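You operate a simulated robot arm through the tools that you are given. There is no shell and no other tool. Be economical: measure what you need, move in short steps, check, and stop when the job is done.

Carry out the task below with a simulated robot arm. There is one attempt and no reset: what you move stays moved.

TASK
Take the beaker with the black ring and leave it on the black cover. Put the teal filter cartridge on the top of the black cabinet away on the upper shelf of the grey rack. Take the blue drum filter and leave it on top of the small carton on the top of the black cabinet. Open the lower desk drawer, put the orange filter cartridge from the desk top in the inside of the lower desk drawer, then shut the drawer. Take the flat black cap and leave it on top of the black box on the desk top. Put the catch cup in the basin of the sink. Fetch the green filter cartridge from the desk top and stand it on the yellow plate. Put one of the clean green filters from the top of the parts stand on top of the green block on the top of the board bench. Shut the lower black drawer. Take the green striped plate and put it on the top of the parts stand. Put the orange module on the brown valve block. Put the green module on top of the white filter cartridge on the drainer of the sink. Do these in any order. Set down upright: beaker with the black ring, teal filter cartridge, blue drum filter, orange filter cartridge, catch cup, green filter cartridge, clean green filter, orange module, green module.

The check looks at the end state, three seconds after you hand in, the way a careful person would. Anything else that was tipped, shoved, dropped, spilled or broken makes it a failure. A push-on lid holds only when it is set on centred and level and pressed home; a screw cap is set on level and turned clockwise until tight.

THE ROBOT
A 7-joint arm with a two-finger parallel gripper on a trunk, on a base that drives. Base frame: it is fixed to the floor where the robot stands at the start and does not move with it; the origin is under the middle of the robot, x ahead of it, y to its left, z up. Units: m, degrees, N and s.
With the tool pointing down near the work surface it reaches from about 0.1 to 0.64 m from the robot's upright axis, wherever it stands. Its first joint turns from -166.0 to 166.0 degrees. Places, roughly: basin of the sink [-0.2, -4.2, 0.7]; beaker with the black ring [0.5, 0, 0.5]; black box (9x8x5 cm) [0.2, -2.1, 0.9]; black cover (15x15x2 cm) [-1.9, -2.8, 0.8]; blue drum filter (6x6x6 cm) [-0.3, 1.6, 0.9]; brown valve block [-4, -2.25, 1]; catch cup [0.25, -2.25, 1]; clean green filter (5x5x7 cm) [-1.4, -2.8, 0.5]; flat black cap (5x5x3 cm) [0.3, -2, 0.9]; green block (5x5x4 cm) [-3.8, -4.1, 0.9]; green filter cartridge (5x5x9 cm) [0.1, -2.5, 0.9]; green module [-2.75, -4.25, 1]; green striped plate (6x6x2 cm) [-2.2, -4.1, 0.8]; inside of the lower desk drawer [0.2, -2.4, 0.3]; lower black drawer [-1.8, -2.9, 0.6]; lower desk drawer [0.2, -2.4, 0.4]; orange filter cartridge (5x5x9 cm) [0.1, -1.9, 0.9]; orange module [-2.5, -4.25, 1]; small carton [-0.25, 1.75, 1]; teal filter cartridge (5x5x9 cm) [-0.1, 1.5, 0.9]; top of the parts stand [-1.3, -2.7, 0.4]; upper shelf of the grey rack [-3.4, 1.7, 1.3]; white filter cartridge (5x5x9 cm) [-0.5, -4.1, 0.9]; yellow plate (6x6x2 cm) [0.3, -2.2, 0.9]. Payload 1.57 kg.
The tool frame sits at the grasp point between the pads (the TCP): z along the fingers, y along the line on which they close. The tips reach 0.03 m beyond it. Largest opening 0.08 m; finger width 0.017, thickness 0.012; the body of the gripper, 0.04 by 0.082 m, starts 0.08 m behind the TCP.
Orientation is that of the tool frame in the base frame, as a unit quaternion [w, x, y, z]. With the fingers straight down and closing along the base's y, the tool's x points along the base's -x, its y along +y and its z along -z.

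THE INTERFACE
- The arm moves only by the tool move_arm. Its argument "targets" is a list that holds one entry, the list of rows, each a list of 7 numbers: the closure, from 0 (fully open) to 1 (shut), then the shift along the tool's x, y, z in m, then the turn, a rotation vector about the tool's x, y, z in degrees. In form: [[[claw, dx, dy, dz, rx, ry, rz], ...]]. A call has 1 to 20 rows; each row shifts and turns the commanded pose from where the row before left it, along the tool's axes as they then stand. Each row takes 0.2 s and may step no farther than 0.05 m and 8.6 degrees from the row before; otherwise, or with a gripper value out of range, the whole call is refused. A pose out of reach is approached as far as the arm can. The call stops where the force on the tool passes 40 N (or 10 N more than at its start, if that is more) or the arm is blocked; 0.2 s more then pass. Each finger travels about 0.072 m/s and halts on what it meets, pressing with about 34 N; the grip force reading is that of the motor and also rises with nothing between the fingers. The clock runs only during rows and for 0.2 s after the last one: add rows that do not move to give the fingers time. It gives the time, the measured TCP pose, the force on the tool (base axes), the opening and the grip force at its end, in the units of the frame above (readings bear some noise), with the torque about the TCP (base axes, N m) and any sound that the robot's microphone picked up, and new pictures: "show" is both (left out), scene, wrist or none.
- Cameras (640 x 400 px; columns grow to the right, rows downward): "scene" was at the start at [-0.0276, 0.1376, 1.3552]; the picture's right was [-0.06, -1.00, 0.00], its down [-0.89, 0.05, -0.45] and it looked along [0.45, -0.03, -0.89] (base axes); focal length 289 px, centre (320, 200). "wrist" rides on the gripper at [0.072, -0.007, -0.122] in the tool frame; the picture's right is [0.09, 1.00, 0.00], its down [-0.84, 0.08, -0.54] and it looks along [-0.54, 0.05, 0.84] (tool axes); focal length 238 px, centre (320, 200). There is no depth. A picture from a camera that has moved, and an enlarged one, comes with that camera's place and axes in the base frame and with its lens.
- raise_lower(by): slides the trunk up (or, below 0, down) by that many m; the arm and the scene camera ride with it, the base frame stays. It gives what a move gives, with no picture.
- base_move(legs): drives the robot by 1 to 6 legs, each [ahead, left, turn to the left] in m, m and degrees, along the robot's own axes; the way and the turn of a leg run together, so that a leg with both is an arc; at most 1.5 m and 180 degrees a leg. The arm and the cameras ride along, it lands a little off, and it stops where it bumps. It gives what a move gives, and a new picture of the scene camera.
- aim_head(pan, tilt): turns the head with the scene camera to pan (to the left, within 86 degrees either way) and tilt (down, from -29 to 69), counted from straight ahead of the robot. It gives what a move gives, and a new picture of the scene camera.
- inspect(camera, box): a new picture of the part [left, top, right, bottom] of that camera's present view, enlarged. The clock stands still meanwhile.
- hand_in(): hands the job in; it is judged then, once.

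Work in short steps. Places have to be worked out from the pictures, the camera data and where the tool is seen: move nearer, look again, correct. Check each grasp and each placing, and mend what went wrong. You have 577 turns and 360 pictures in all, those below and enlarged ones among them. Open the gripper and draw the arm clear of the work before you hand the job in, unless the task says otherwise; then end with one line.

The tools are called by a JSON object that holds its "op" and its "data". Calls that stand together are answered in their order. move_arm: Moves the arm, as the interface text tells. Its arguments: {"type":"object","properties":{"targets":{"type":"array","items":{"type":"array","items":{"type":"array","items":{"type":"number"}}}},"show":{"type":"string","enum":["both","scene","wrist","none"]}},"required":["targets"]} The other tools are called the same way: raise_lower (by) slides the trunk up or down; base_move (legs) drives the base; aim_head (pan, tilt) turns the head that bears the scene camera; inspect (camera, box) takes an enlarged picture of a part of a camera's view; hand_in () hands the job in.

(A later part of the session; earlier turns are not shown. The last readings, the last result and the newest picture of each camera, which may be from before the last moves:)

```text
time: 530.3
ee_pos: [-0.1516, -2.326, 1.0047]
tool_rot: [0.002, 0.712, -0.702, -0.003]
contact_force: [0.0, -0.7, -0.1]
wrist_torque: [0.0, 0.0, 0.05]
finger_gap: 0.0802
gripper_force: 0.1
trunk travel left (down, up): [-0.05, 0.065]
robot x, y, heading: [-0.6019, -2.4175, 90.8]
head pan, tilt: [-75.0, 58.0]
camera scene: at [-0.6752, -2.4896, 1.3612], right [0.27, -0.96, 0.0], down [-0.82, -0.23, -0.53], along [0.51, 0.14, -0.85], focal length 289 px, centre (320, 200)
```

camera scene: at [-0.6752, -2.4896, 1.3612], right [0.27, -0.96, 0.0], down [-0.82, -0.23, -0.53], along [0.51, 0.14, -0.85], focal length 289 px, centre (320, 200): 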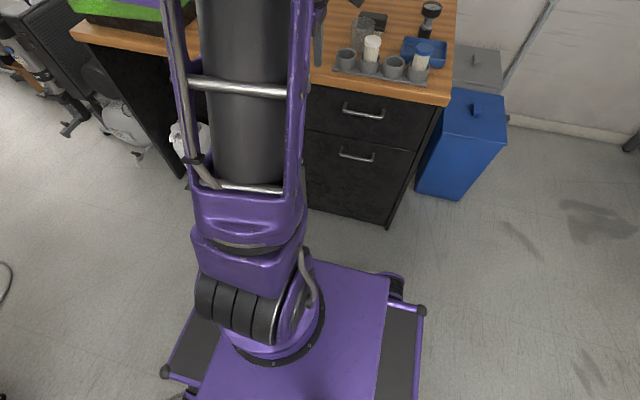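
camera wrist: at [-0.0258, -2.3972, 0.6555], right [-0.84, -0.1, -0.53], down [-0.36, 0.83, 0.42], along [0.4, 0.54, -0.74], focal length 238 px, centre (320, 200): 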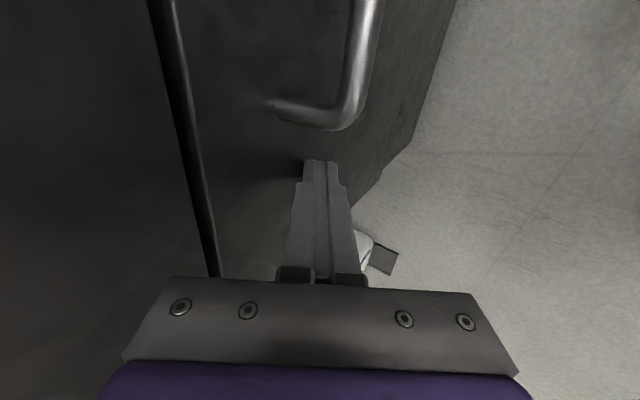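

Next the north cabinet. I tuck the arm, then drive north along the aisle.

{"op": "move_arm", "data": {"targets": [[[0, 0, 0.03, -0.03, 0, 0, 0], [0, 0, 0.03, -0.03, 0, 0, 0], [0, 0, 0.03, -0.03, 0, 0, 0], [0, 0, 0.03, 0, 0, 0, 0], [0, -0.04, 0.02, 0, 0, 0, 0], [0, -0.04, 0.01, 0, 0, 0, 0], [0, -0.04, 0, 0, 0, 0, 0], [0, 0, 0, 0, 0, 0, 0]]], "show": "none"}}

{"op": "base_move", "data": {"legs": [[0, -0.18, -0.8], [1.3, 0, 0], [1.2, 0, 0]]}}

{"op": "aim_head", "data": {"pan": 0, "tilt": 40}}

```text
time: 532.1
ee_pos: [-0.3027, -2.2092, 1.0951]
tool_rot: [0.003, 0.711, -0.703, -0.003]
contact_force: [-0.4, 0.5, 0.5]
wrist_torque: [-0.04, -0.01, 0.0]
finger_gap: 0.0802
gripper_force: 0.2
trunk travel left (down, up): [-0.05, 0.065]
robot x, y, heading: [-0.6038, -2.4149, 90.5]
head pan, tilt: [-75.0, 58.0]
```

```text
time: 545.7
ee_pos: [-0.1145, 0.2114, 1.0943]
tool_rot: [0.003, 0.708, -0.706, -0.002]
contact_force: [0.2, -0.8, 0.1]
wrist_torque: [-0.02, 0.0, 0.0]
finger_gap: 0.0799
gripper_force: 0.1
trunk travel left (down, up): [-0.05, 0.065]
robot x, y, heading: [-0.4181, 0.0065, 90.3]
head pan, tilt: [-75.0, 58.0]
stopped in leg 3: the robot was blocked; the commanded pose is now the measured one
camera scene: at [-0.4897, -0.066, 1.3612], right [0.26, -0.96, 0.0], down [-0.82, -0.22, -0.53], along [0.51, 0.14, -0.85], focal length 289 px, centre (320, 200)
```

scene: 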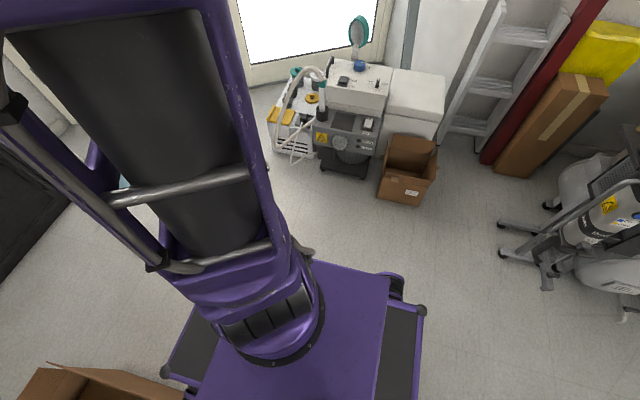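

```text
time: 547.2
ee_pos: [-0.1149, 0.2105, 1.0931]
tool_rot: [0.006, 0.709, -0.705, -0.003]
contact_force: [0.9, -0.9, -0.2]
wrist_torque: [-0.01, 0.0, 0.0]
finger_gap: 0.0802
gripper_force: 0.1
trunk travel left (down, up): [-0.05, 0.065]
robot x, y, heading: [-0.4111, 0.0044, 90.6]
head pan, tilt: [0.0, 40.0]
camera scene: at [-0.5249, -0.0081, 1.3799], right [0.92, -0.38, 0.0], down [-0.26, -0.64, -0.72], along [0.27, 0.67, -0.69], focal length 289 px, centre (320, 200)
```

scene: 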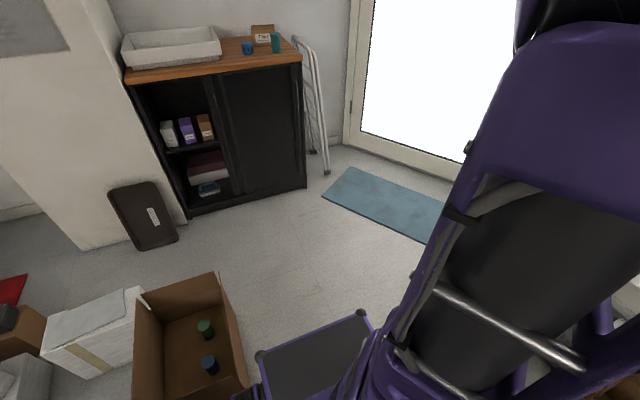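

I bumped a cardboard box on the left and the arm crowds the head. I back off, shift right, and extend the arm a little.

{"op": "base_move", "data": {"legs": [[-0.12, 0, 0], [0, -0.24, 0]]}}

{"op": "move_arm", "data": {"targets": [[[0, 0.04, -0.02, 0, 0, 0, 0], [0, 0.04, -0.03, 0, 0, 0, 0], [0, 0.04, -0.03, 0, 0, 0, 0], [0, 0, -0.03, 0, 0, 0, 0], [0, 0, 0, 0, 0, 0, 0]]], "show": "scene"}}

```text
time: 550.9
ee_pos: [0.1269, 0.0927, 1.093]
tool_rot: [0.006, 0.708, -0.706, -0.003]
contact_force: [-0.2, 0.0, 0.1]
wrist_torque: [-0.01, 0.0, 0.02]
finger_gap: 0.08
gripper_force: 0.1
trunk travel left (down, up): [-0.05, 0.065]
robot x, y, heading: [-0.1718, -0.112, 90.5]
head pan, tilt: [0.0, 40.0]
camera scene: at [-0.2836, -0.1246, 1.3818], right [0.92, -0.38, 0.0], down [-0.26, -0.63, -0.74], along [0.28, 0.68, -0.68], focal length 289 px, centre (320, 200)
```

scene: 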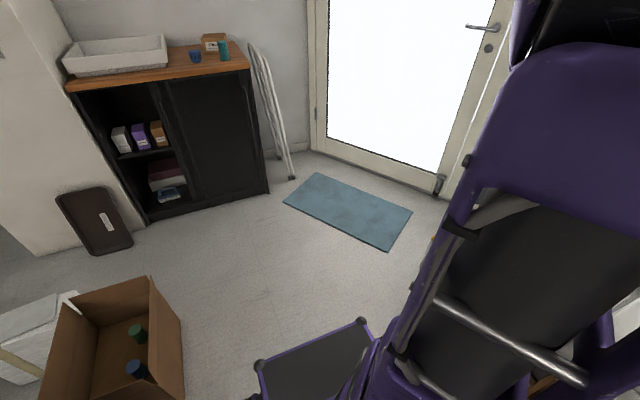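

```text
time: 552.1
ee_pos: [0.2362, -0.0276, 1.0933]
tool_rot: [0.005, 0.708, -0.706, -0.002]
contact_force: [0.8, 0.3, -0.4]
wrist_torque: [0.01, 0.0, 0.03]
finger_gap: 0.0801
gripper_force: 0.1
trunk travel left (down, up): [-0.05, 0.065]
robot x, y, heading: [-0.1734, -0.1113, 90.4]
head pan, tilt: [0.0, 40.0]
camera scene: at [-0.3156, -0.1164, 1.3856], right [1.0, 0.0, 0.0], down [0.0, -0.64, -0.77], along [0.0, 0.77, -0.64], focal length 289 px, centre (320, 200)
```

scene: 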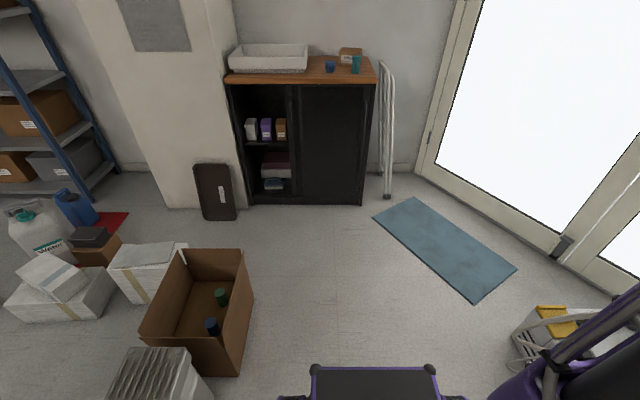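

The cabinet is ahead. I drive forward, turn left (cabinet on my right), and look.

{"op": "base_move", "data": {"legs": [[0.85, -0.08, 0], [0, 0, 90], [0, -0.25, 0]]}}

{"op": "aim_head", "data": {"pan": -80, "tilt": 40}}

```text
time: 563.2
ee_pos: [-0.1802, 1.4086, 1.093]
tool_rot: [0.005, 1.0, 0.0, 0.002]
contact_force: [1.1, -0.6, -0.2]
wrist_torque: [0.01, 0.0, 0.04]
finger_gap: 0.0798
gripper_force: 0.2
trunk travel left (down, up): [-0.05, 0.065]
robot x, y, heading: [-0.0962, 0.9952, -179.9]
head pan, tilt: [0.0, 40.0]
camera scene: at [-0.092, 0.8574, 1.3856], right [0.0, 1.0, 0.0], down [0.64, 0.0, -0.77], along [-0.77, 0.0, -0.64], focal length 289 px, centre (320, 200)
```

scene: 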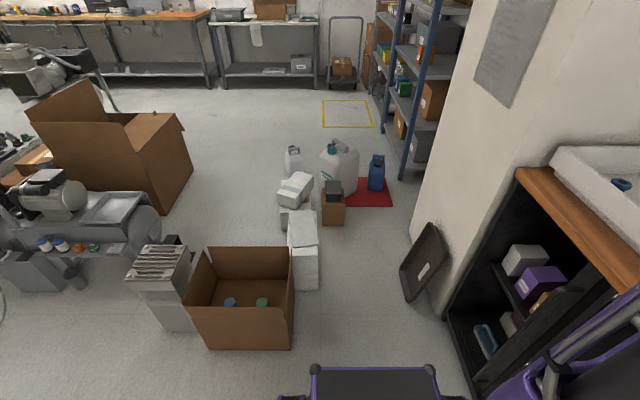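

```text
time: 564.8
ee_pos: [-0.1798, 1.408, 1.0927]
tool_rot: [0.006, 1.0, -0.001, 0.002]
contact_force: [-0.7, 0.3, -0.9]
wrist_torque: [0.01, -0.03, 0.0]
finger_gap: 0.0799
gripper_force: 0.0
trunk travel left (down, up): [-0.05, 0.065]
robot x, y, heading: [-0.0985, 0.9982, -179.9]
head pan, tilt: [-80.0, 40.0]
camera scene: at [-0.0219, 0.9412, 1.3856], right [0.98, 0.18, 0.0], down [0.11, -0.63, -0.77], along [-0.13, 0.75, -0.64], focal length 289 px, centre (320, 200)
```

scene: 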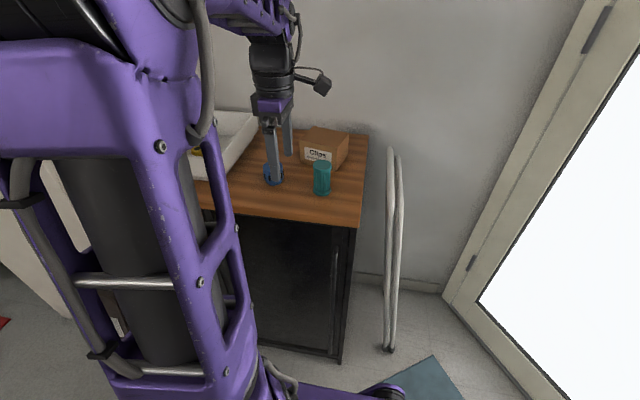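

Teal cartridge, blue drum and carton are visible. I strafe 0.15 closer and view with the wrist camera.

{"op": "base_move", "data": {"legs": [[0.08, -0.15, 0]]}}

{"op": "move_arm", "data": {"targets": [[[0, -0.04, 0.03, 0, 0, 0, 0], [0, 0, 0.03, 0, 0, 0, 0], [0, 0, 0, 0, 0, 0, 0]]]}}

```text
time: 566.9
ee_pos: [-0.2603, 1.5582, 1.0924]
tool_rot: [0.005, 1.0, 0.0, 0.002]
contact_force: [0.2, -0.3, -0.3]
wrist_torque: [0.02, 0.04, 0.01]
finger_gap: 0.0801
gripper_force: 0.0
trunk travel left (down, up): [-0.05, 0.065]
robot x, y, heading: [-0.1799, 1.1482, -180.3]
head pan, tilt: [-80.0, 40.0]
camera scene: at [-0.1015, 1.0918, 1.3856], right [0.98, 0.17, 0.0], down [0.11, -0.63, -0.77], along [-0.13, 0.75, -0.64], focal length 289 px, centre (320, 200)
```

scene: 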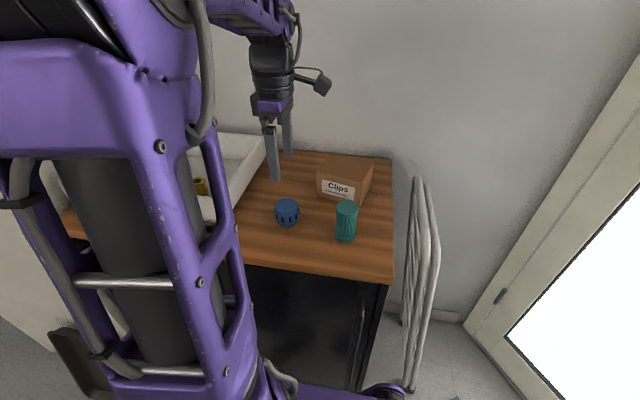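

```text
time: 567.7
ee_pos: [-0.3005, 1.4972, 1.0945]
tool_rot: [0.005, 1.0, 0.0, 0.001]
contact_force: [-0.8, -0.3, 0.4]
wrist_torque: [-0.01, 0.02, -0.01]
finger_gap: 0.0799
gripper_force: 0.2
trunk travel left (down, up): [-0.05, 0.065]
robot x, y, heading: [-0.1771, 1.1468, -179.8]
head pan, tilt: [-80.0, 40.0]
camera scene: at [-0.1014, 1.0918, 1.3856], right [0.98, 0.17, 0.0], down [0.11, -0.63, -0.77], along [-0.13, 0.75, -0.64], focal length 289 px, centre (320, 200)
camera wrist: at [-0.2289, 1.5058, 1.2161], right [0.09, -1.0, 0.01], down [-0.84, -0.07, 0.54], along [-0.54, -0.06, -0.84], focal length 238 px, centre (320, 200)
```

scene: 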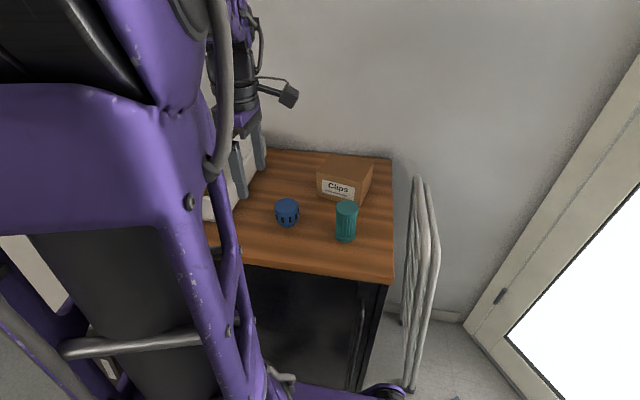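
wrist: 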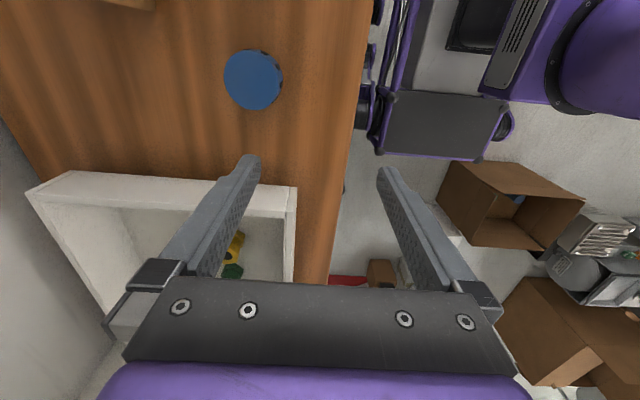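

Blue drum top ≈(-0.261, 1.566, 0.956); cabinet top ≈0.895. I centre over it and descend to 1.0.

{"op": "move_arm", "data": {"targets": [[[0, 0.02, -0.035, 0, 0, 0, 0], [0, 0.02, -0.034, 0, 0, 0, 0], [0, 0, 0, 0.04, 0, 0, 0], [0, 0, 0, 0.04, 0, 0, 0], [0, 0, 0, 0, 0, 0, 0]]]}}

```text
time: 568.9
ee_pos: [-0.2606, 1.5656, 1.0132]
tool_rot: [0.005, 1.0, 0.0, 0.002]
contact_force: [-0.6, -0.2, -1.0]
wrist_torque: [-0.02, -0.02, 0.02]
finger_gap: 0.0799
gripper_force: 0.1
trunk travel left (down, up): [-0.05, 0.065]
robot x, y, heading: [-0.1756, 1.1459, -179.7]
head pan, tilt: [-80.0, 40.0]
camera scene: at [-0.1015, 1.0919, 1.3856], right [0.98, 0.17, 0.0], down [0.11, -0.63, -0.77], along [-0.13, 0.75, -0.64], focal length 289 px, centre (320, 200)
camera wrist: at [-0.1882, 1.5741, 1.1344], right [0.09, -1.0, 0.01], down [-0.84, -0.07, 0.54], along [-0.54, -0.06, -0.84], focal length 238 px, centre (320, 200)
```

scene: 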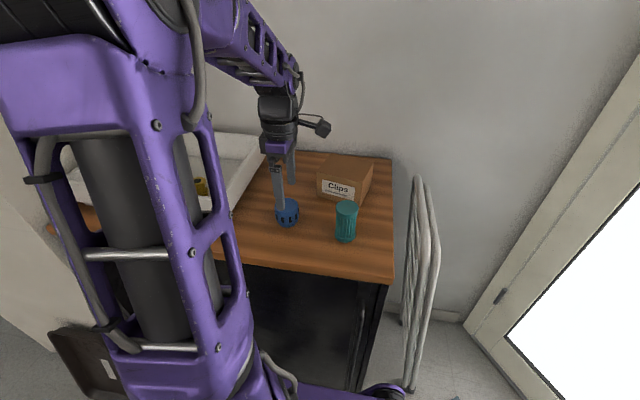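
wrist: 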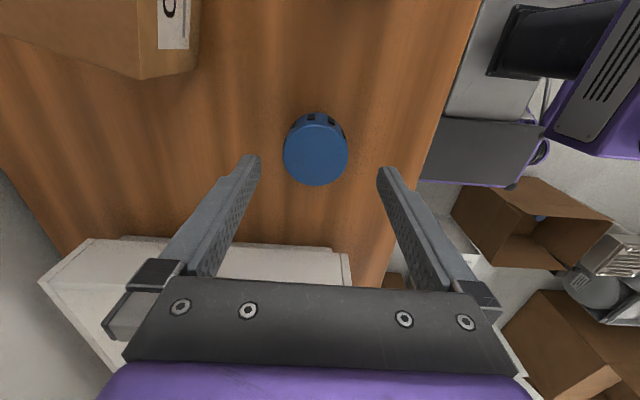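

Centred (4 mm y). I descend to ~0.937 and close.

{"op": "move_arm", "data": {"targets": [[[0, 0, -0.004, 0.03, 0, 0, 0], [0, 0, 0, 0.03, 0, 0, 0], [0, 0, 0, 0.016, 0, 0, 0], [0, 0, 0, 0, 0, 0, 0], [0.5, 0, 0, 0, 0, 0, 0], [0.5, 0, 0, 0, 0, 0, 0], [0.5, 0, 0, 0, 0, 0, 0]]], "show": "wrist"}}

```text
time: 570.5
ee_pos: [-0.2602, 1.5705, 0.9373]
tool_rot: [0.005, 1.0, 0.0, 0.001]
contact_force: [-0.7, -0.5, -0.6]
wrist_torque: [-0.03, 0.01, -0.01]
finger_gap: 0.0511
gripper_force: 33.7
trunk travel left (down, up): [-0.05, 0.065]
robot x, y, heading: [-0.1749, 1.1453, -180.0]
head pan, tilt: [-80.0, 40.0]
camera wrist: at [-0.1881, 1.577, 1.0592], right [0.09, -1.0, 0.01], down [-0.84, -0.07, 0.54], along [-0.54, -0.06, -0.84], focal length 238 px, centre (320, 200)
```

wrist: 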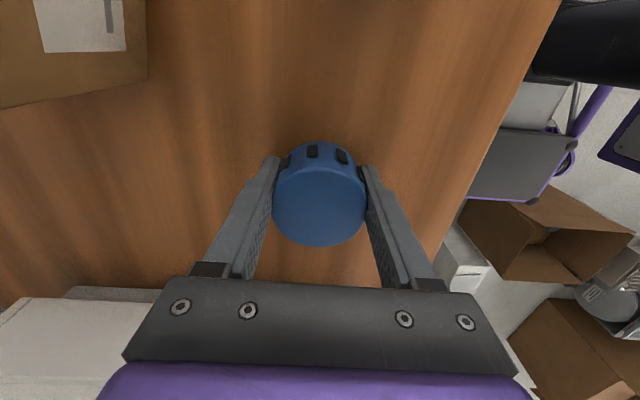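

Gripped (0.051). I lift and move toward the carton.

{"op": "move_arm", "data": {"targets": [[[0.5, 0, 0, -0.02, 0, 0, 0], [0.5, 0, 0, -0.04, 0, 0, 0], [0.5, 0, 0, -0.04, 0, 0, 0], [0.5, 0, 0, -0.04, 0, 0, 0], [0.5, 0, 0, 0, 0, 0, 0]]]}}

{"op": "inspect", "data": {"camera": "scene", "box": [260, 120, 420, 260]}}

```text
time: 571.7
ee_pos: [-0.2594, 1.5713, 1.0771]
tool_rot: [0.005, 1.0, 0.0, 0.002]
contact_force: [0.4, 0.2, 0.0]
wrist_torque: [0.07, 0.0, 0.0]
finger_gap: 0.0509
gripper_force: 33.8
trunk travel left (down, up): [-0.05, 0.065]
robot x, y, heading: [-0.1744, 1.1483, -179.8]
head pan, tilt: [-80.0, 40.0]
camera scene: at [-0.1015, 1.0918, 1.3856], right [0.98, 0.17, 0.0], down [0.11, -0.63, -0.77], along [-0.13, 0.75, -0.64], focal length 289 px, centre (320, 200)
camera wrist: at [-0.1883, 1.5787, 1.2], right [0.09, -1.0, 0.01], down [-0.84, -0.07, 0.54], along [-0.54, -0.06, -0.84], focal length 238 px, centre (320, 200)
```

scene: 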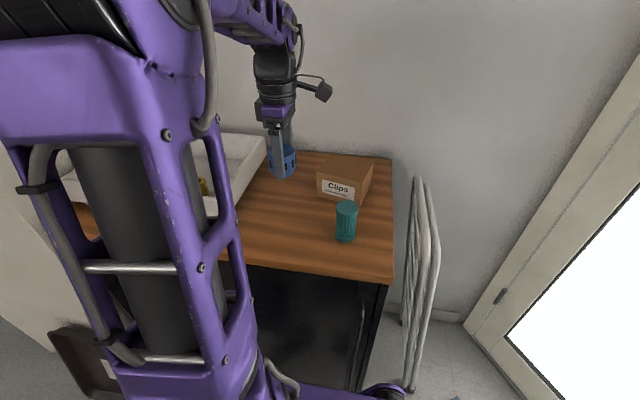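
wrist: 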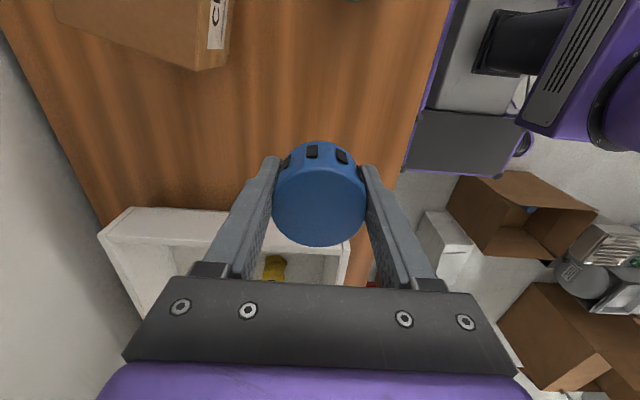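

```text
2.86 times, centred on (340, 190) of scene
camera zoom: at [-0.1015, 1.0918, 1.3856], right [0.98, 0.17, 0.0], down [0.11, -0.63, -0.77], along [-0.13, 0.75, -0.64], focal length 827 px, centre (263, 229)
```

zoom: 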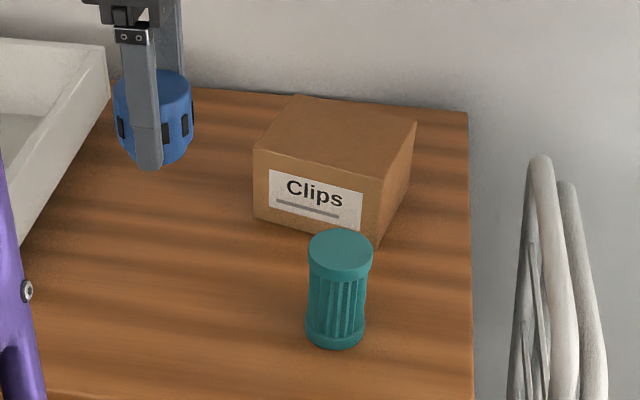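

Carton top centre ≈(-0.14, 1.72, 0.969). I move over it.

{"op": "move_arm", "data": {"targets": [[[0.5, 0.024, -0.03, 0, 0, 0, 0], [0.5, 0.024, -0.03, 0, 0, 0, 0], [0.5, 0.024, -0.03, 0, 0, 0, 0], [0.5, 0.024, -0.03, 0, 0, 0, 0], [0.5, 0.023, -0.029, 0, 0, 0, 0], [0.5, 0, 0, 0, 0, 0, 0], [0.5, 0, 0, 0, 0, 0, 0]]], "show": "wrist"}}

{"op": "inspect", "data": {"camera": "scene", "box": [260, 120, 420, 260]}}

```text
time: 573.3
ee_pos: [-0.1413, 1.7195, 1.0759]
tool_rot: [0.004, 1.0, 0.0, 0.002]
contact_force: [0.8, 0.5, -0.8]
wrist_torque: [0.0, 0.02, -0.01]
finger_gap: 0.051
gripper_force: 34.0
trunk travel left (down, up): [-0.05, 0.065]
robot x, y, heading: [-0.1759, 1.1462, -179.7]
head pan, tilt: [-80.0, 40.0]
camera wrist: at [-0.0693, 1.728, 1.1973], right [0.09, -1.0, 0.01], down [-0.84, -0.07, 0.54], along [-0.54, -0.06, -0.84], focal length 238 px, centre (320, 200)
```

wrist: 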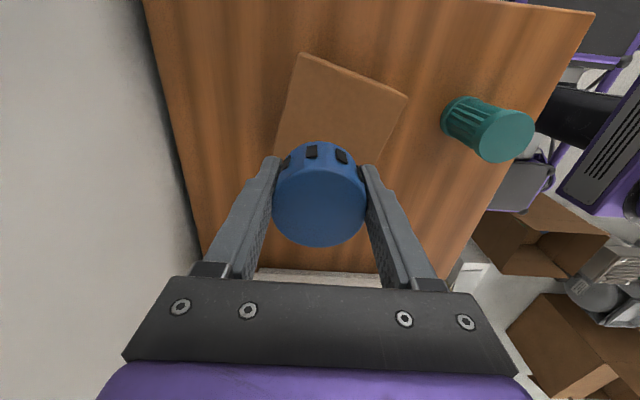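

```text
2.86 times, centred on (340, 190) of scene
camera zoom: at [-0.1015, 1.0919, 1.3856], right [0.98, 0.17, 0.0], down [0.11, -0.63, -0.77], along [-0.13, 0.75, -0.64], focal length 827 px, centre (263, 229)
```

zoom: 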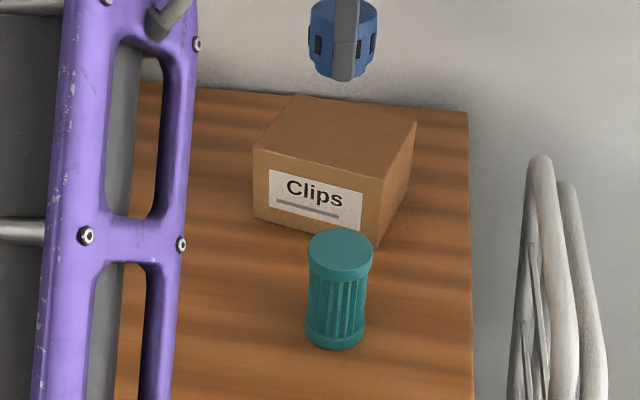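

Centre estimate from both views ≈(-0.143, 1.714); good margins. I lower to contact.

{"op": "move_arm", "data": {"targets": [[[0.5, -0.001, 0.004, 0.025, 0, 0, 0], [0.5, 0, 0, 0.02, 0, 0, 0], [0.5, 0, 0, 0.008, 0, 0, 0], [0.5, 0, 0, 0.005, 0, 0, 0], [0.5, 0, 0, 0, 0, 0, 0]]], "show": "none"}}

{"op": "inspect", "data": {"camera": "scene", "box": [260, 120, 420, 260]}}

```text
time: 574.5
ee_pos: [-0.1418, 1.715, 1.0172]
tool_rot: [0.005, 1.0, 0.0, 0.002]
contact_force: [1.0, 0.1, -1.0]
wrist_torque: [-0.01, 0.03, 0.02]
finger_gap: 0.0507
gripper_force: 33.7
trunk travel left (down, up): [-0.05, 0.065]
robot x, y, heading: [-0.1793, 1.1446, -179.9]
head pan, tilt: [-80.0, 40.0]
```

```text
2.86 times, centred on (340, 190) of scene
camera zoom: at [-0.1015, 1.0919, 1.3856], right [0.98, 0.17, 0.0], down [0.11, -0.63, -0.77], along [-0.13, 0.75, -0.64], focal length 827 px, centre (263, 229)
```

zoom: 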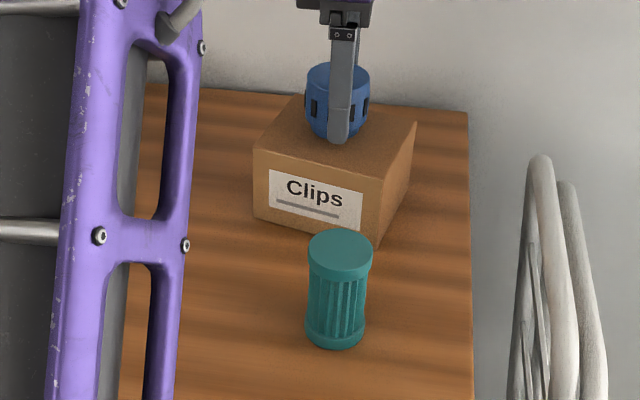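

{"op": "move_arm", "data": {"targets": [[[0.5, 0, 0, 0.004, 0, 0, 0], [0.5, 0, 0, 0.003, 0, 0, 0], [0.5, 0, 0, 0.003, 0, 0, 0], [0.5, 0, 0, 0, 0, 0, 0]]], "show": "none"}}

{"op": "inspect", "data": {"camera": "scene", "box": [260, 120, 420, 260]}}

```text
time: 575.5
ee_pos: [-0.1411, 1.7151, 1.01]
tool_rot: [0.001, 1.0, -0.001, 0.003]
contact_force: [0.6, 4.0, 31.2]
wrist_torque: [0.44, 0.11, -0.01]
finger_gap: 0.0506
gripper_force: 34.5
trunk travel left (down, up): [-0.05, 0.065]
robot x, y, heading: [-0.1718, 1.1513, -180.1]
head pan, tilt: [-80.0, 40.0]
```

```text
2.86 times, centred on (340, 190) of scene
camera zoom: at [-0.1016, 1.0901, 1.3857], right [0.98, 0.17, 0.0], down [0.11, -0.63, -0.77], along [-0.13, 0.76, -0.64], focal length 827 px, centre (263, 229)
```

zoom: 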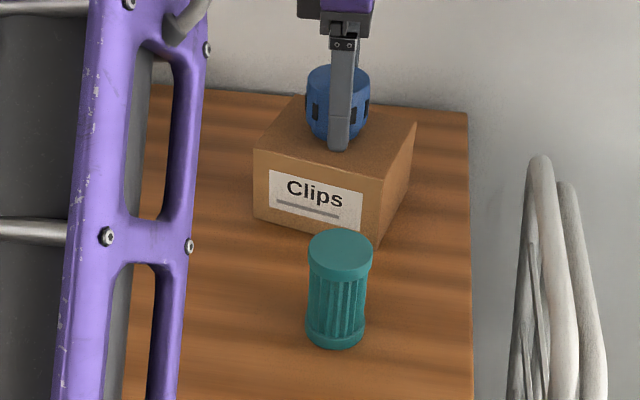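

Contact, well within the carton top. I ease, open and rise.

{"op": "move_arm", "data": {"targets": [[[0.5, 0, 0, -0.003, 0, 0, 0], [0.35, 0, 0, 0, 0, 0, 0], [0.2, 0, 0, 0, 0, 0, 0], [0.05, 0, 0, 0, 0, 0, 0], [0.05, 0, 0, -0.03, 0, 0, 0], [0.05, 0, 0, -0.04, 0, 0, 0], [0.05, 0, 0, -0.04, 0, 0, 0], [0.05, 0, 0.03, 0, 0, 0, 0], [0.05, 0, 0.045, 0, 0, 0, 0], [0.05, 0, 0.045, 0, 0, 0, 0], [0.05, 0.018, 0.045, 0, 0, 0, 0], [0.05, 0, 0, 0, 0, 0, 0]]]}}

{"op": "inspect", "data": {"camera": "scene", "box": [260, 120, 420, 260]}}

```text
time: 578.1
ee_pos: [-0.1221, 1.5508, 1.1219]
tool_rot: [0.005, 1.0, -0.001, 0.002]
contact_force: [0.2, -0.5, 0.6]
wrist_torque: [0.02, -0.03, 0.02]
finger_gap: 0.0759
gripper_force: 0.2
trunk travel left (down, up): [-0.05, 0.065]
robot x, y, heading: [-0.1763, 1.1457, -180.1]
head pan, tilt: [-80.0, 40.0]
camera scene: at [-0.1014, 1.0917, 1.3856], right [0.98, 0.17, 0.0], down [0.11, -0.63, -0.77], along [-0.13, 0.75, -0.64], focal length 289 px, centre (320, 200)
camera wrist: at [-0.0518, 1.5591, 1.2443], right [0.09, -1.0, 0.01], down [-0.84, -0.07, 0.54], along [-0.54, -0.06, -0.84], focal length 238 px, centre (320, 200)
```

scene: 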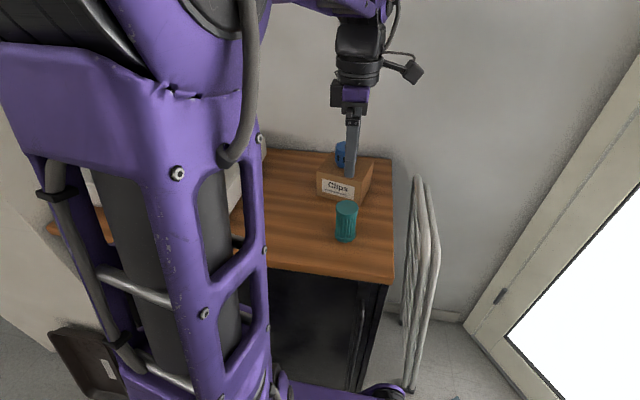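
wrist: 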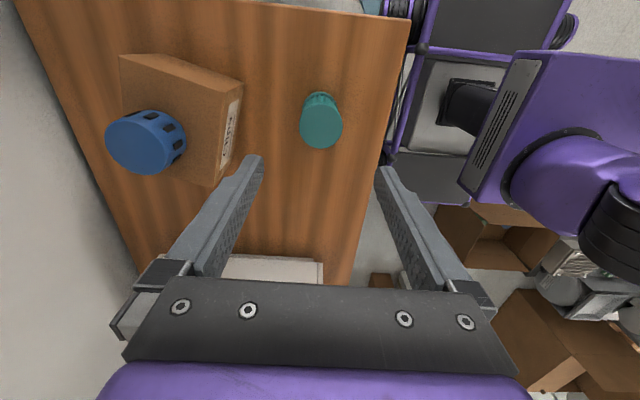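

```text
2.86 times, centred on (340, 190) of scene
camera zoom: at [-0.1014, 1.0917, 1.3856], right [0.98, 0.17, 0.0], down [0.11, -0.63, -0.77], along [-0.13, 0.75, -0.64], focal length 827 px, centre (263, 229)
```

zoom: 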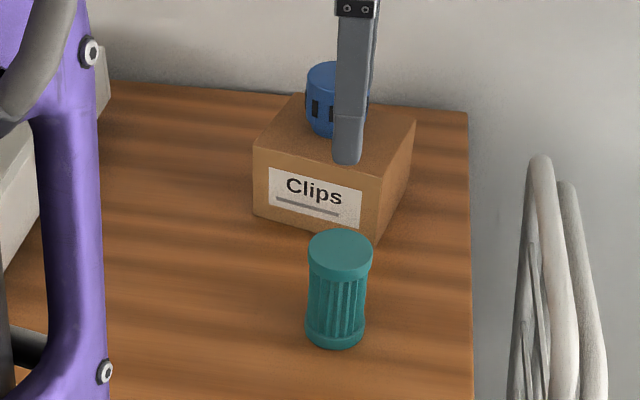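

Blue drum is on the carton. Now the teal cartridge at ≈(-0.120, 1.547): I descend and grip it low (to ease the high shelf).

{"op": "move_arm", "data": {"targets": [[[0.05, 0.001, 0.003, 0.04, 0, 0, 0], [0.05, 0, 0, 0.04, 0, 0, 0], [0.05, 0, 0, 0.03, 0, 0, 0], [0.05, 0, 0, 0, 0, 0, 0]]], "show": "wrist"}}

```text
time: 579.1
ee_pos: [-0.1222, 1.5474, 1.0135]
tool_rot: [0.004, 1.0, -0.001, 0.003]
contact_force: [0.3, -0.8, -0.2]
wrist_torque: [0.03, -0.03, 0.02]
finger_gap: 0.0759
gripper_force: 0.0
trunk travel left (down, up): [-0.05, 0.065]
robot x, y, heading: [-0.1773, 1.1491, -180.0]
head pan, tilt: [-80.0, 40.0]
camera wrist: at [-0.0511, 1.5552, 1.1353], right [0.09, -1.0, 0.01], down [-0.84, -0.07, 0.54], along [-0.54, -0.06, -0.84], focal length 238 px, centre (320, 200)
```

wrist: 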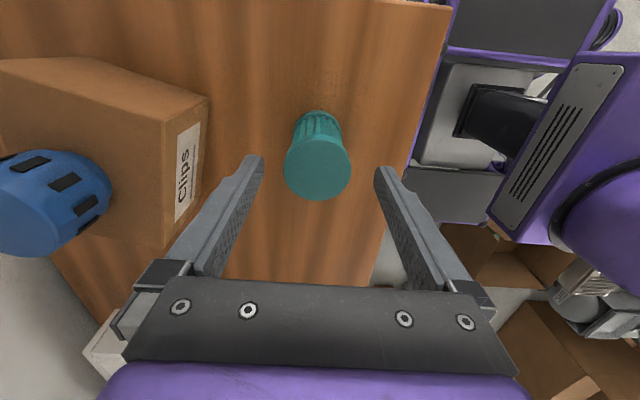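

Centred. Descend to ~0.948 and close.

{"op": "move_arm", "data": {"targets": [[[0.05, 0.001, -0.003, 0.025, 0, 0, 0], [0.05, 0, 0, 0.02, 0, 0, 0], [0.05, 0, 0, 0.02, 0, 0, 0], [0.05, 0, 0, 0, 0, 0, 0], [0.6, 0, 0, 0, 0, 0, 0], [0.6, 0, 0, 0, 0, 0, 0], [0.6, 0, 0, 0, 0, 0, 0], [0.6, 0, 0, 0, 0, 0, 0]]], "show": "wrist"}}

```text
time: 580.9
ee_pos: [-0.1218, 1.5502, 0.9479]
tool_rot: [0.005, 1.0, 0.0, 0.003]
contact_force: [0.3, -0.4, -0.1]
wrist_torque: [0.04, 0.02, -0.01]
finger_gap: 0.0457
gripper_force: 34.0
trunk travel left (down, up): [-0.05, 0.065]
robot x, y, heading: [-0.1764, 1.1455, -180.0]
head pan, tilt: [-80.0, 40.0]
camera wrist: at [-0.0498, 1.5581, 1.0706], right [0.09, -1.0, 0.01], down [-0.84, -0.07, 0.54], along [-0.54, -0.06, -0.84], focal length 238 px, centre (320, 200)
```

wrist: 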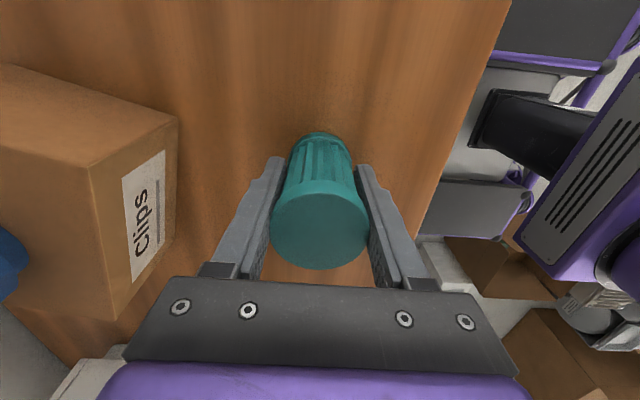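

Gripped (0.046). I lift and pull in.

{"op": "move_arm", "data": {"targets": [[[0.6, 0, 0, -0.02, 0, 0, 0], [0.6, 0, 0, -0.04, 0, 0, 0], [0.6, 0, 0, -0.04, 0, 0, 0], [0.6, 0, 0, -0.04, 0, 0, 0], [0.6, 0, 0.03, -0.02, 0, 0, 0], [0.6, -0.01, 0.04, 0, 0, 0, 0], [0.6, -0.02, 0.02, 0, 0, 0, 0], [0.6, -0.04, 0, 0, 0, 0, 0], [0.6, 0, 0, 0, 0, 0, 0]]], "show": "wrist"}}

```text
time: 582.9
ee_pos: [-0.1942, 1.4643, 1.0943]
tool_rot: [0.026, 0.999, -0.002, 0.018]
contact_force: [-0.4, -0.7, -0.7]
wrist_torque: [0.01, 0.03, 0.03]
finger_gap: 0.0444
gripper_force: 33.9
trunk travel left (down, up): [-0.05, 0.065]
robot x, y, heading: [-0.1775, 1.145, -180.0]
head pan, tilt: [-80.0, 40.0]
camera wrist: at [-0.1268, 1.477, 1.2187], right [0.09, -0.99, 0.06], down [-0.86, -0.05, 0.51], along [-0.51, -0.09, -0.86], focal length 238 px, centre (320, 200)
```

wrist: 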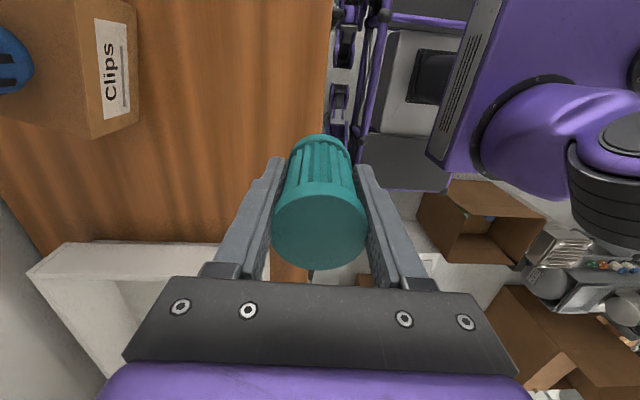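

The elbow seems to press near the head; I extend the arm a bit again and check the grip.

{"op": "move_arm", "data": {"targets": [[[0.6, 0.03, -0.03, 0, 0, 0, 0], [0.6, 0.03, -0.02, -0.01, 0, 0, 0], [0.6, 0, 0, 0, 0, 0, 0], [0.6, 0, 0, 0, 0, 0, 0]]]}}

```text
time: 583.9
ee_pos: [-0.1329, 1.5119, 1.1173]
tool_rot: [0.006, 1.0, 0.0, 0.002]
contact_force: [0.0, 0.1, -0.8]
wrist_torque: [0.0, 0.0, -0.03]
finger_gap: 0.0445
gripper_force: 33.5
trunk travel left (down, up): [-0.05, 0.065]
robot x, y, heading: [-0.1806, 1.1455, -179.8]
head pan, tilt: [-80.0, 40.0]
camera scene: at [-0.1015, 1.0919, 1.3856], right [0.98, 0.17, 0.0], down [0.11, -0.63, -0.77], along [-0.13, 0.75, -0.64], focal length 289 px, centre (320, 200)
camera wrist: at [-0.0612, 1.5198, 1.2394], right [0.09, -1.0, 0.01], down [-0.84, -0.07, 0.54], along [-0.54, -0.06, -0.84], focal length 238 px, centre (320, 200)
```

scene: 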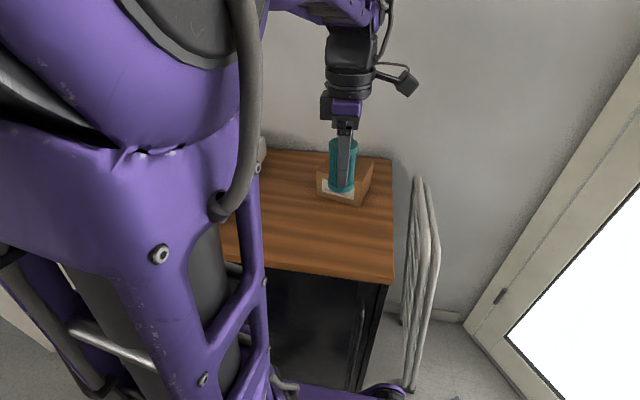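
wrist: 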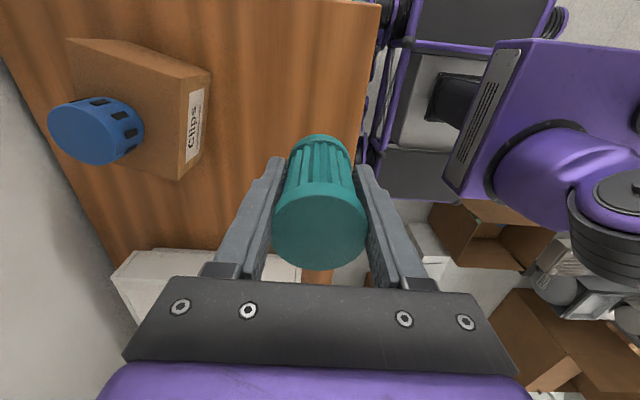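

Grip is fine. I drive back around the south: first away from the cabinet, turn, and down the aisle.

{"op": "base_move", "data": {"legs": [[0, 0.42, 0], [0, 0, 90], [0.95, 0, 0], [0, -0.2, 0], [1.5, 0, 0], [1.45, 0, 0]]}}

```text
time: 612.9
ee_pos: [-0.6692, -3.1173, 1.1153]
tool_rot: [0.002, 0.7, 0.714, 0.005]
contact_force: [-0.2, -0.2, 0.1]
wrist_torque: [0.05, 0.04, 0.02]
finger_gap: 0.0438
gripper_force: 34.5
trunk travel left (down, up): [-0.05, 0.065]
robot x, y, heading: [-0.3044, -3.1525, -88.7]
head pan, tilt: [-80.0, 40.0]
camera scene: at [-0.2496, -3.0762, 1.3856], right [-0.2, 0.98, 0.0], down [0.63, 0.13, -0.77], along [-0.75, -0.15, -0.64], focal length 289 px, centre (320, 200)
```

scene: 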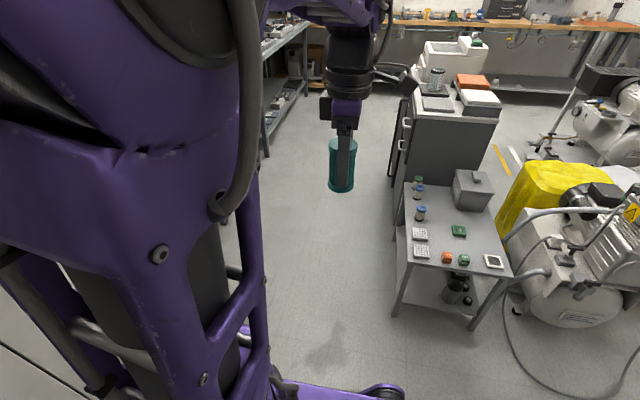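

Good. Continue: west along the south aisle, then turn north.

{"op": "base_move", "data": {"legs": [[0.29, 0, 0], [0, 0, -91.3], [1.4, 0, 0], [1.4, 0, 0], [0, 0, -90], [1.2, 0, 0]]}}

{"op": "inspect", "data": {"camera": "wrist", "box": [160, 100, 480, 300]}}

```text
time: 641.5
ee_pos: [-2.7376, -2.3135, 1.1172]
tool_rot: [0.005, 0.709, -0.705, -0.003]
contact_force: [0.5, -0.5, -0.3]
wrist_torque: [0.01, 0.03, -0.02]
finger_gap: 0.0436
gripper_force: 33.7
trunk travel left (down, up): [-0.05, 0.065]
robot x, y, heading: [-3.102, -2.2735, 90.1]
head pan, tilt: [-80.0, 40.0]
camera scene: at [-3.1598, -2.3464, 1.3856], right [0.18, -0.98, 0.0], down [-0.63, -0.12, -0.77], along [0.75, 0.14, -0.64], focal length 289 px, centre (320, 200)
```

scene: 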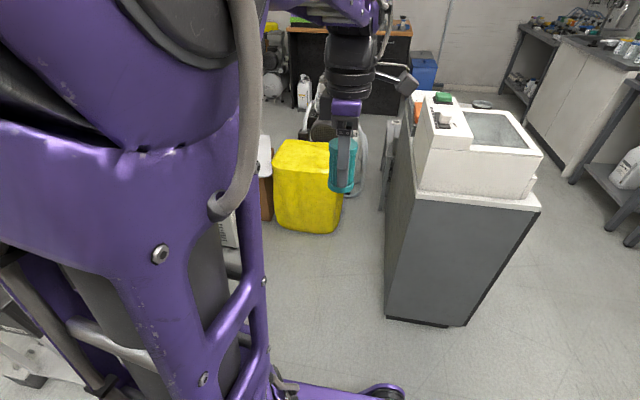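

```text
2.00 times, centred on (320, 200) of wrist
camera zoom: at [-2.7296, -2.3852, 1.2392], right [-1.0, -0.1, 0.01], down [-0.08, 0.84, 0.54], along [-0.06, 0.54, -0.84], focal length 477 px, centre (320, 200)
```

zoom: 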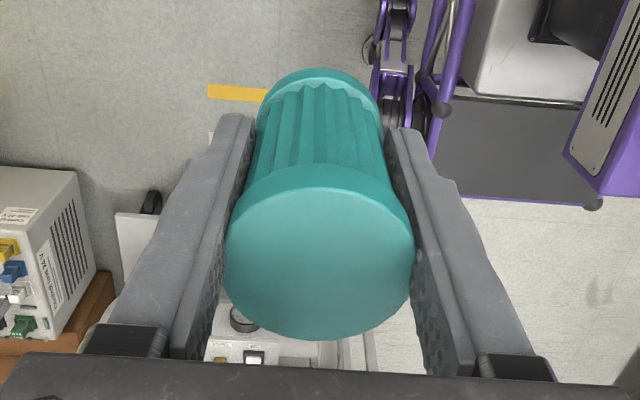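

Held upright. I shift left for clearance and drive north to the racks.

{"op": "base_move", "data": {"legs": [[0, 0.17, 0], [1.1, 0, 0], [1.1, 0, 0]]}}

{"op": "aim_head", "data": {"pan": 0, "tilt": 15}}

```text
time: 654.2
ee_pos: [-2.9075, -0.1271, 1.1159]
tool_rot: [-0.005, -0.705, 0.709, 0.003]
contact_force: [0.3, 0.0, -0.1]
wrist_torque: [0.02, -0.01, 0.0]
finger_gap: 0.0436
gripper_force: 33.8
trunk travel left (down, up): [-0.05, 0.065]
robot x, y, heading: [-3.2716, -0.0817, 89.6]
head pan, tilt: [-80.0, 40.0]
camera scene: at [-3.3292, -0.1544, 1.3856], right [0.17, -0.99, 0.0], down [-0.63, -0.11, -0.77], along [0.76, 0.13, -0.64], focal length 289 px, centre (320, 200)
```

scene: 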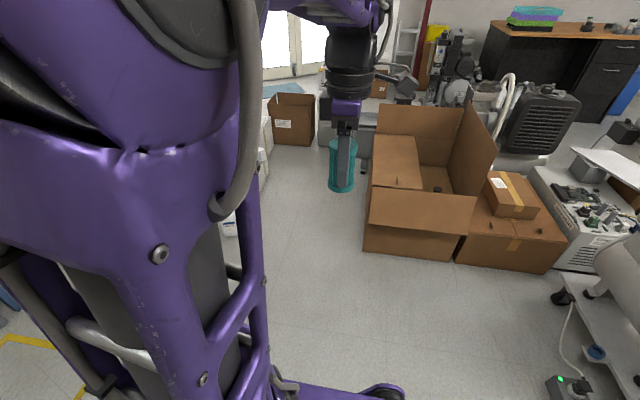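

```text
time: 655.8
ee_pos: [-2.9082, -0.1266, 1.1153]
tool_rot: [-0.007, -0.705, 0.71, 0.003]
contact_force: [0.2, -0.1, -1.1]
wrist_torque: [0.01, -0.02, 0.01]
finger_gap: 0.0436
gripper_force: 34.1
trunk travel left (down, up): [-0.05, 0.065]
robot x, y, heading: [-3.2712, -0.0798, 89.6]
head pan, tilt: [0.0, 15.0]
camera scene: at [-3.3851, -0.0795, 1.4238], right [0.95, -0.3, 0.0], down [-0.08, -0.26, -0.96], along [0.29, 0.92, -0.27], focal length 289 px, centre (320, 200)
```

scene: 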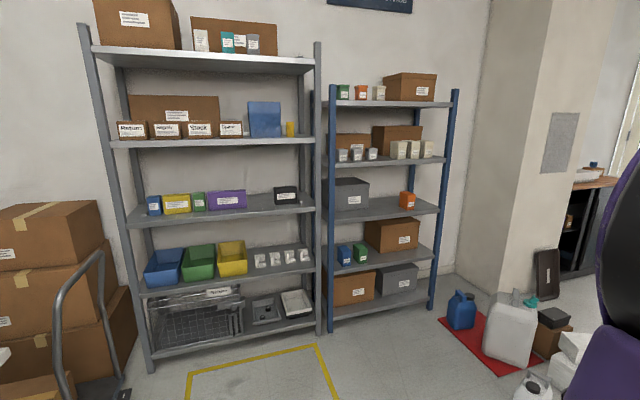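

The target "upper shelf" (z≈1.30) is the second from top of the grey rack. I test how high the arm reaches: trunk up and tool up, here in free space.

{"op": "raise_lower", "data": {"by": 0.065}}

{"op": "move_arm", "data": {"targets": [[[0.6, 0, 0, -0.04, 0, 0, 0], [0.6, 0, 0, -0.04, 0, 0, 0], [0.6, 0, 0, -0.04, 0, 0, 0], [0.6, 0, 0, -0.04, 0, 0, 0], [0.6, 0, 0, -0.04, 0, 0, 0], [0.6, 0, 0, 0, 0, 0, 0]]]}}

```text
time: 656.8
ee_pos: [-2.9066, -0.127, 1.1803]
tool_rot: [-0.007, -0.705, 0.709, 0.002]
contact_force: [0.1, 0.0, -0.5]
wrist_torque: [-0.01, 0.0, 0.02]
finger_gap: 0.0435
gripper_force: 33.9
trunk travel left (down, up): [-0.115, 0.0]
robot x, y, heading: [-3.2787, -0.0809, 89.8]
head pan, tilt: [0.0, 15.0]
```

```text
time: 658.2
ee_pos: [-2.9051, -0.1266, 1.3826]
tool_rot: [-0.006, -0.705, 0.709, 0.002]
contact_force: [0.2, -0.1, -0.1]
wrist_torque: [0.0, -0.01, 0.04]
finger_gap: 0.0438
gripper_force: 34.2
trunk travel left (down, up): [-0.115, 0.0]
robot x, y, heading: [-3.272, -0.0809, 89.7]
head pan, tilt: [0.0, 15.0]
camera scene: at [-3.4116, -0.0752, 1.4903], right [1.0, -0.02, 0.0], down [0.0, -0.26, -0.97], along [0.01, 0.97, -0.26], focal length 289 px, centre (320, 200)
camera wrist: at [-2.8972, -0.1979, 1.505], right [-1.0, -0.08, 0.01], down [-0.07, 0.84, 0.54], along [-0.05, 0.54, -0.84], focal length 238 px, centre (320, 200)
```

scene: 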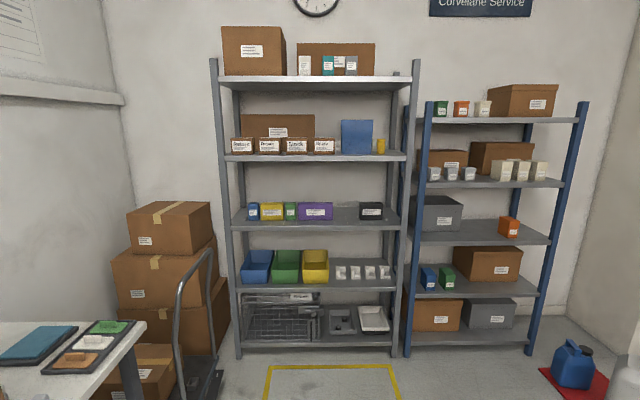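
wrist: 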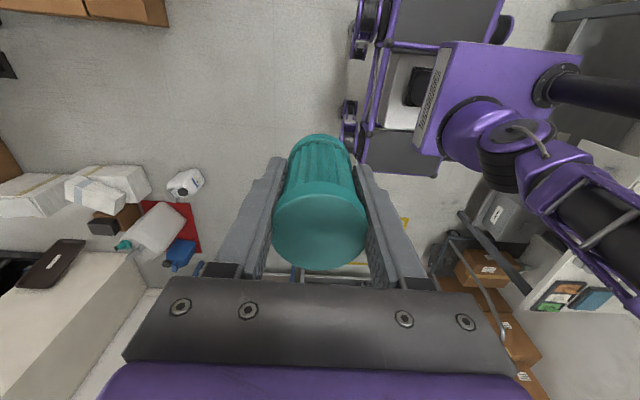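

Arm reaches z≈1.38 fine, but a vertical tool won't fit under the top shelf; I need a ~32° outward tilt with the cartridge regripped. I test here whether the tilted pose (closing axis horizontal) is reachable at that height.

{"op": "move_arm", "data": {"targets": [[[0.6, 0, 0, 0, 0, 0, 8.2], [0.6, 0, 0, 0, 0, 0, 8.2], [0.6, 0, 0, 0, 0, 0, 8.2], [0.6, 0, 0, 0, 0, 0, 8.2], [0.6, 0, 0, 0, 0, 0, 8.2], [0.6, 0, 0, 0, 0, 0, 8.2], [0.6, 0, 0, 0, 0, 0, 8.2], [0.6, 0, 0, 0, 0, 0, 8.2], [0.6, 0, 0, 0, 0, 0, 8.2], [0.6, 0, 0, 0, 0, 0, 8.2], [0.6, 0, 0, 0, 0, 0, 8.2], [0.6, -0.045, 0, 0, 0, 0, 0], [0.6, -0.045, 0, 0, 0, 0, 0], [0.6, 0, 0, 0, 0, -8, 0], [0.6, 0, 0, 0, 0, -8, 0], [0.6, 0, 0, 0, 0, -8, 0], [0.6, 0, 0, 0, 0, -8, 0], [0.6, 0, 0, 0, 0, 0, 0]]]}}

```text
time: 662.0
ee_pos: [-2.8176, -0.1274, 1.3765]
tool_rot: [0.27, 0.006, 0.963, -0.003]
contact_force: [-0.1, 0.6, 0.2]
wrist_torque: [-0.03, 0.01, 0.0]
finger_gap: 0.0437
gripper_force: 34.2
out of reach, approached as far as the arm can: row 13
trunk travel left (down, up): [-0.115, 0.0]
robot x, y, heading: [-3.2737, -0.0828, 89.7]
head pan, tilt: [0.0, 15.0]
camera scene: at [-3.411, -0.1002, 1.5539], right [1.0, 0.0, 0.0], down [0.0, 0.47, -0.88], along [0.0, 0.88, 0.47], focal length 289 px, centre (320, 200)
camera wrist: at [-2.9434, -0.1321, 1.4439], right [-0.06, 1.0, -0.05], down [0.43, 0.07, 0.9], along [0.9, 0.04, -0.44], focal length 238 px, centre (320, 200)
```

scene: 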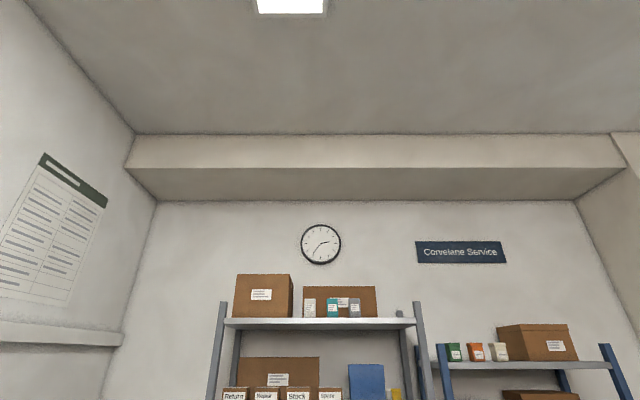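
wrist: 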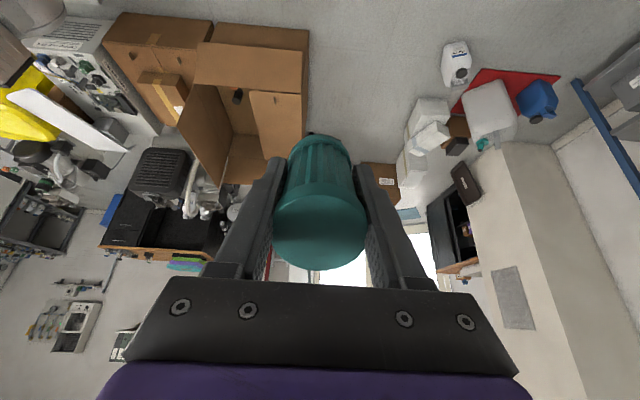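

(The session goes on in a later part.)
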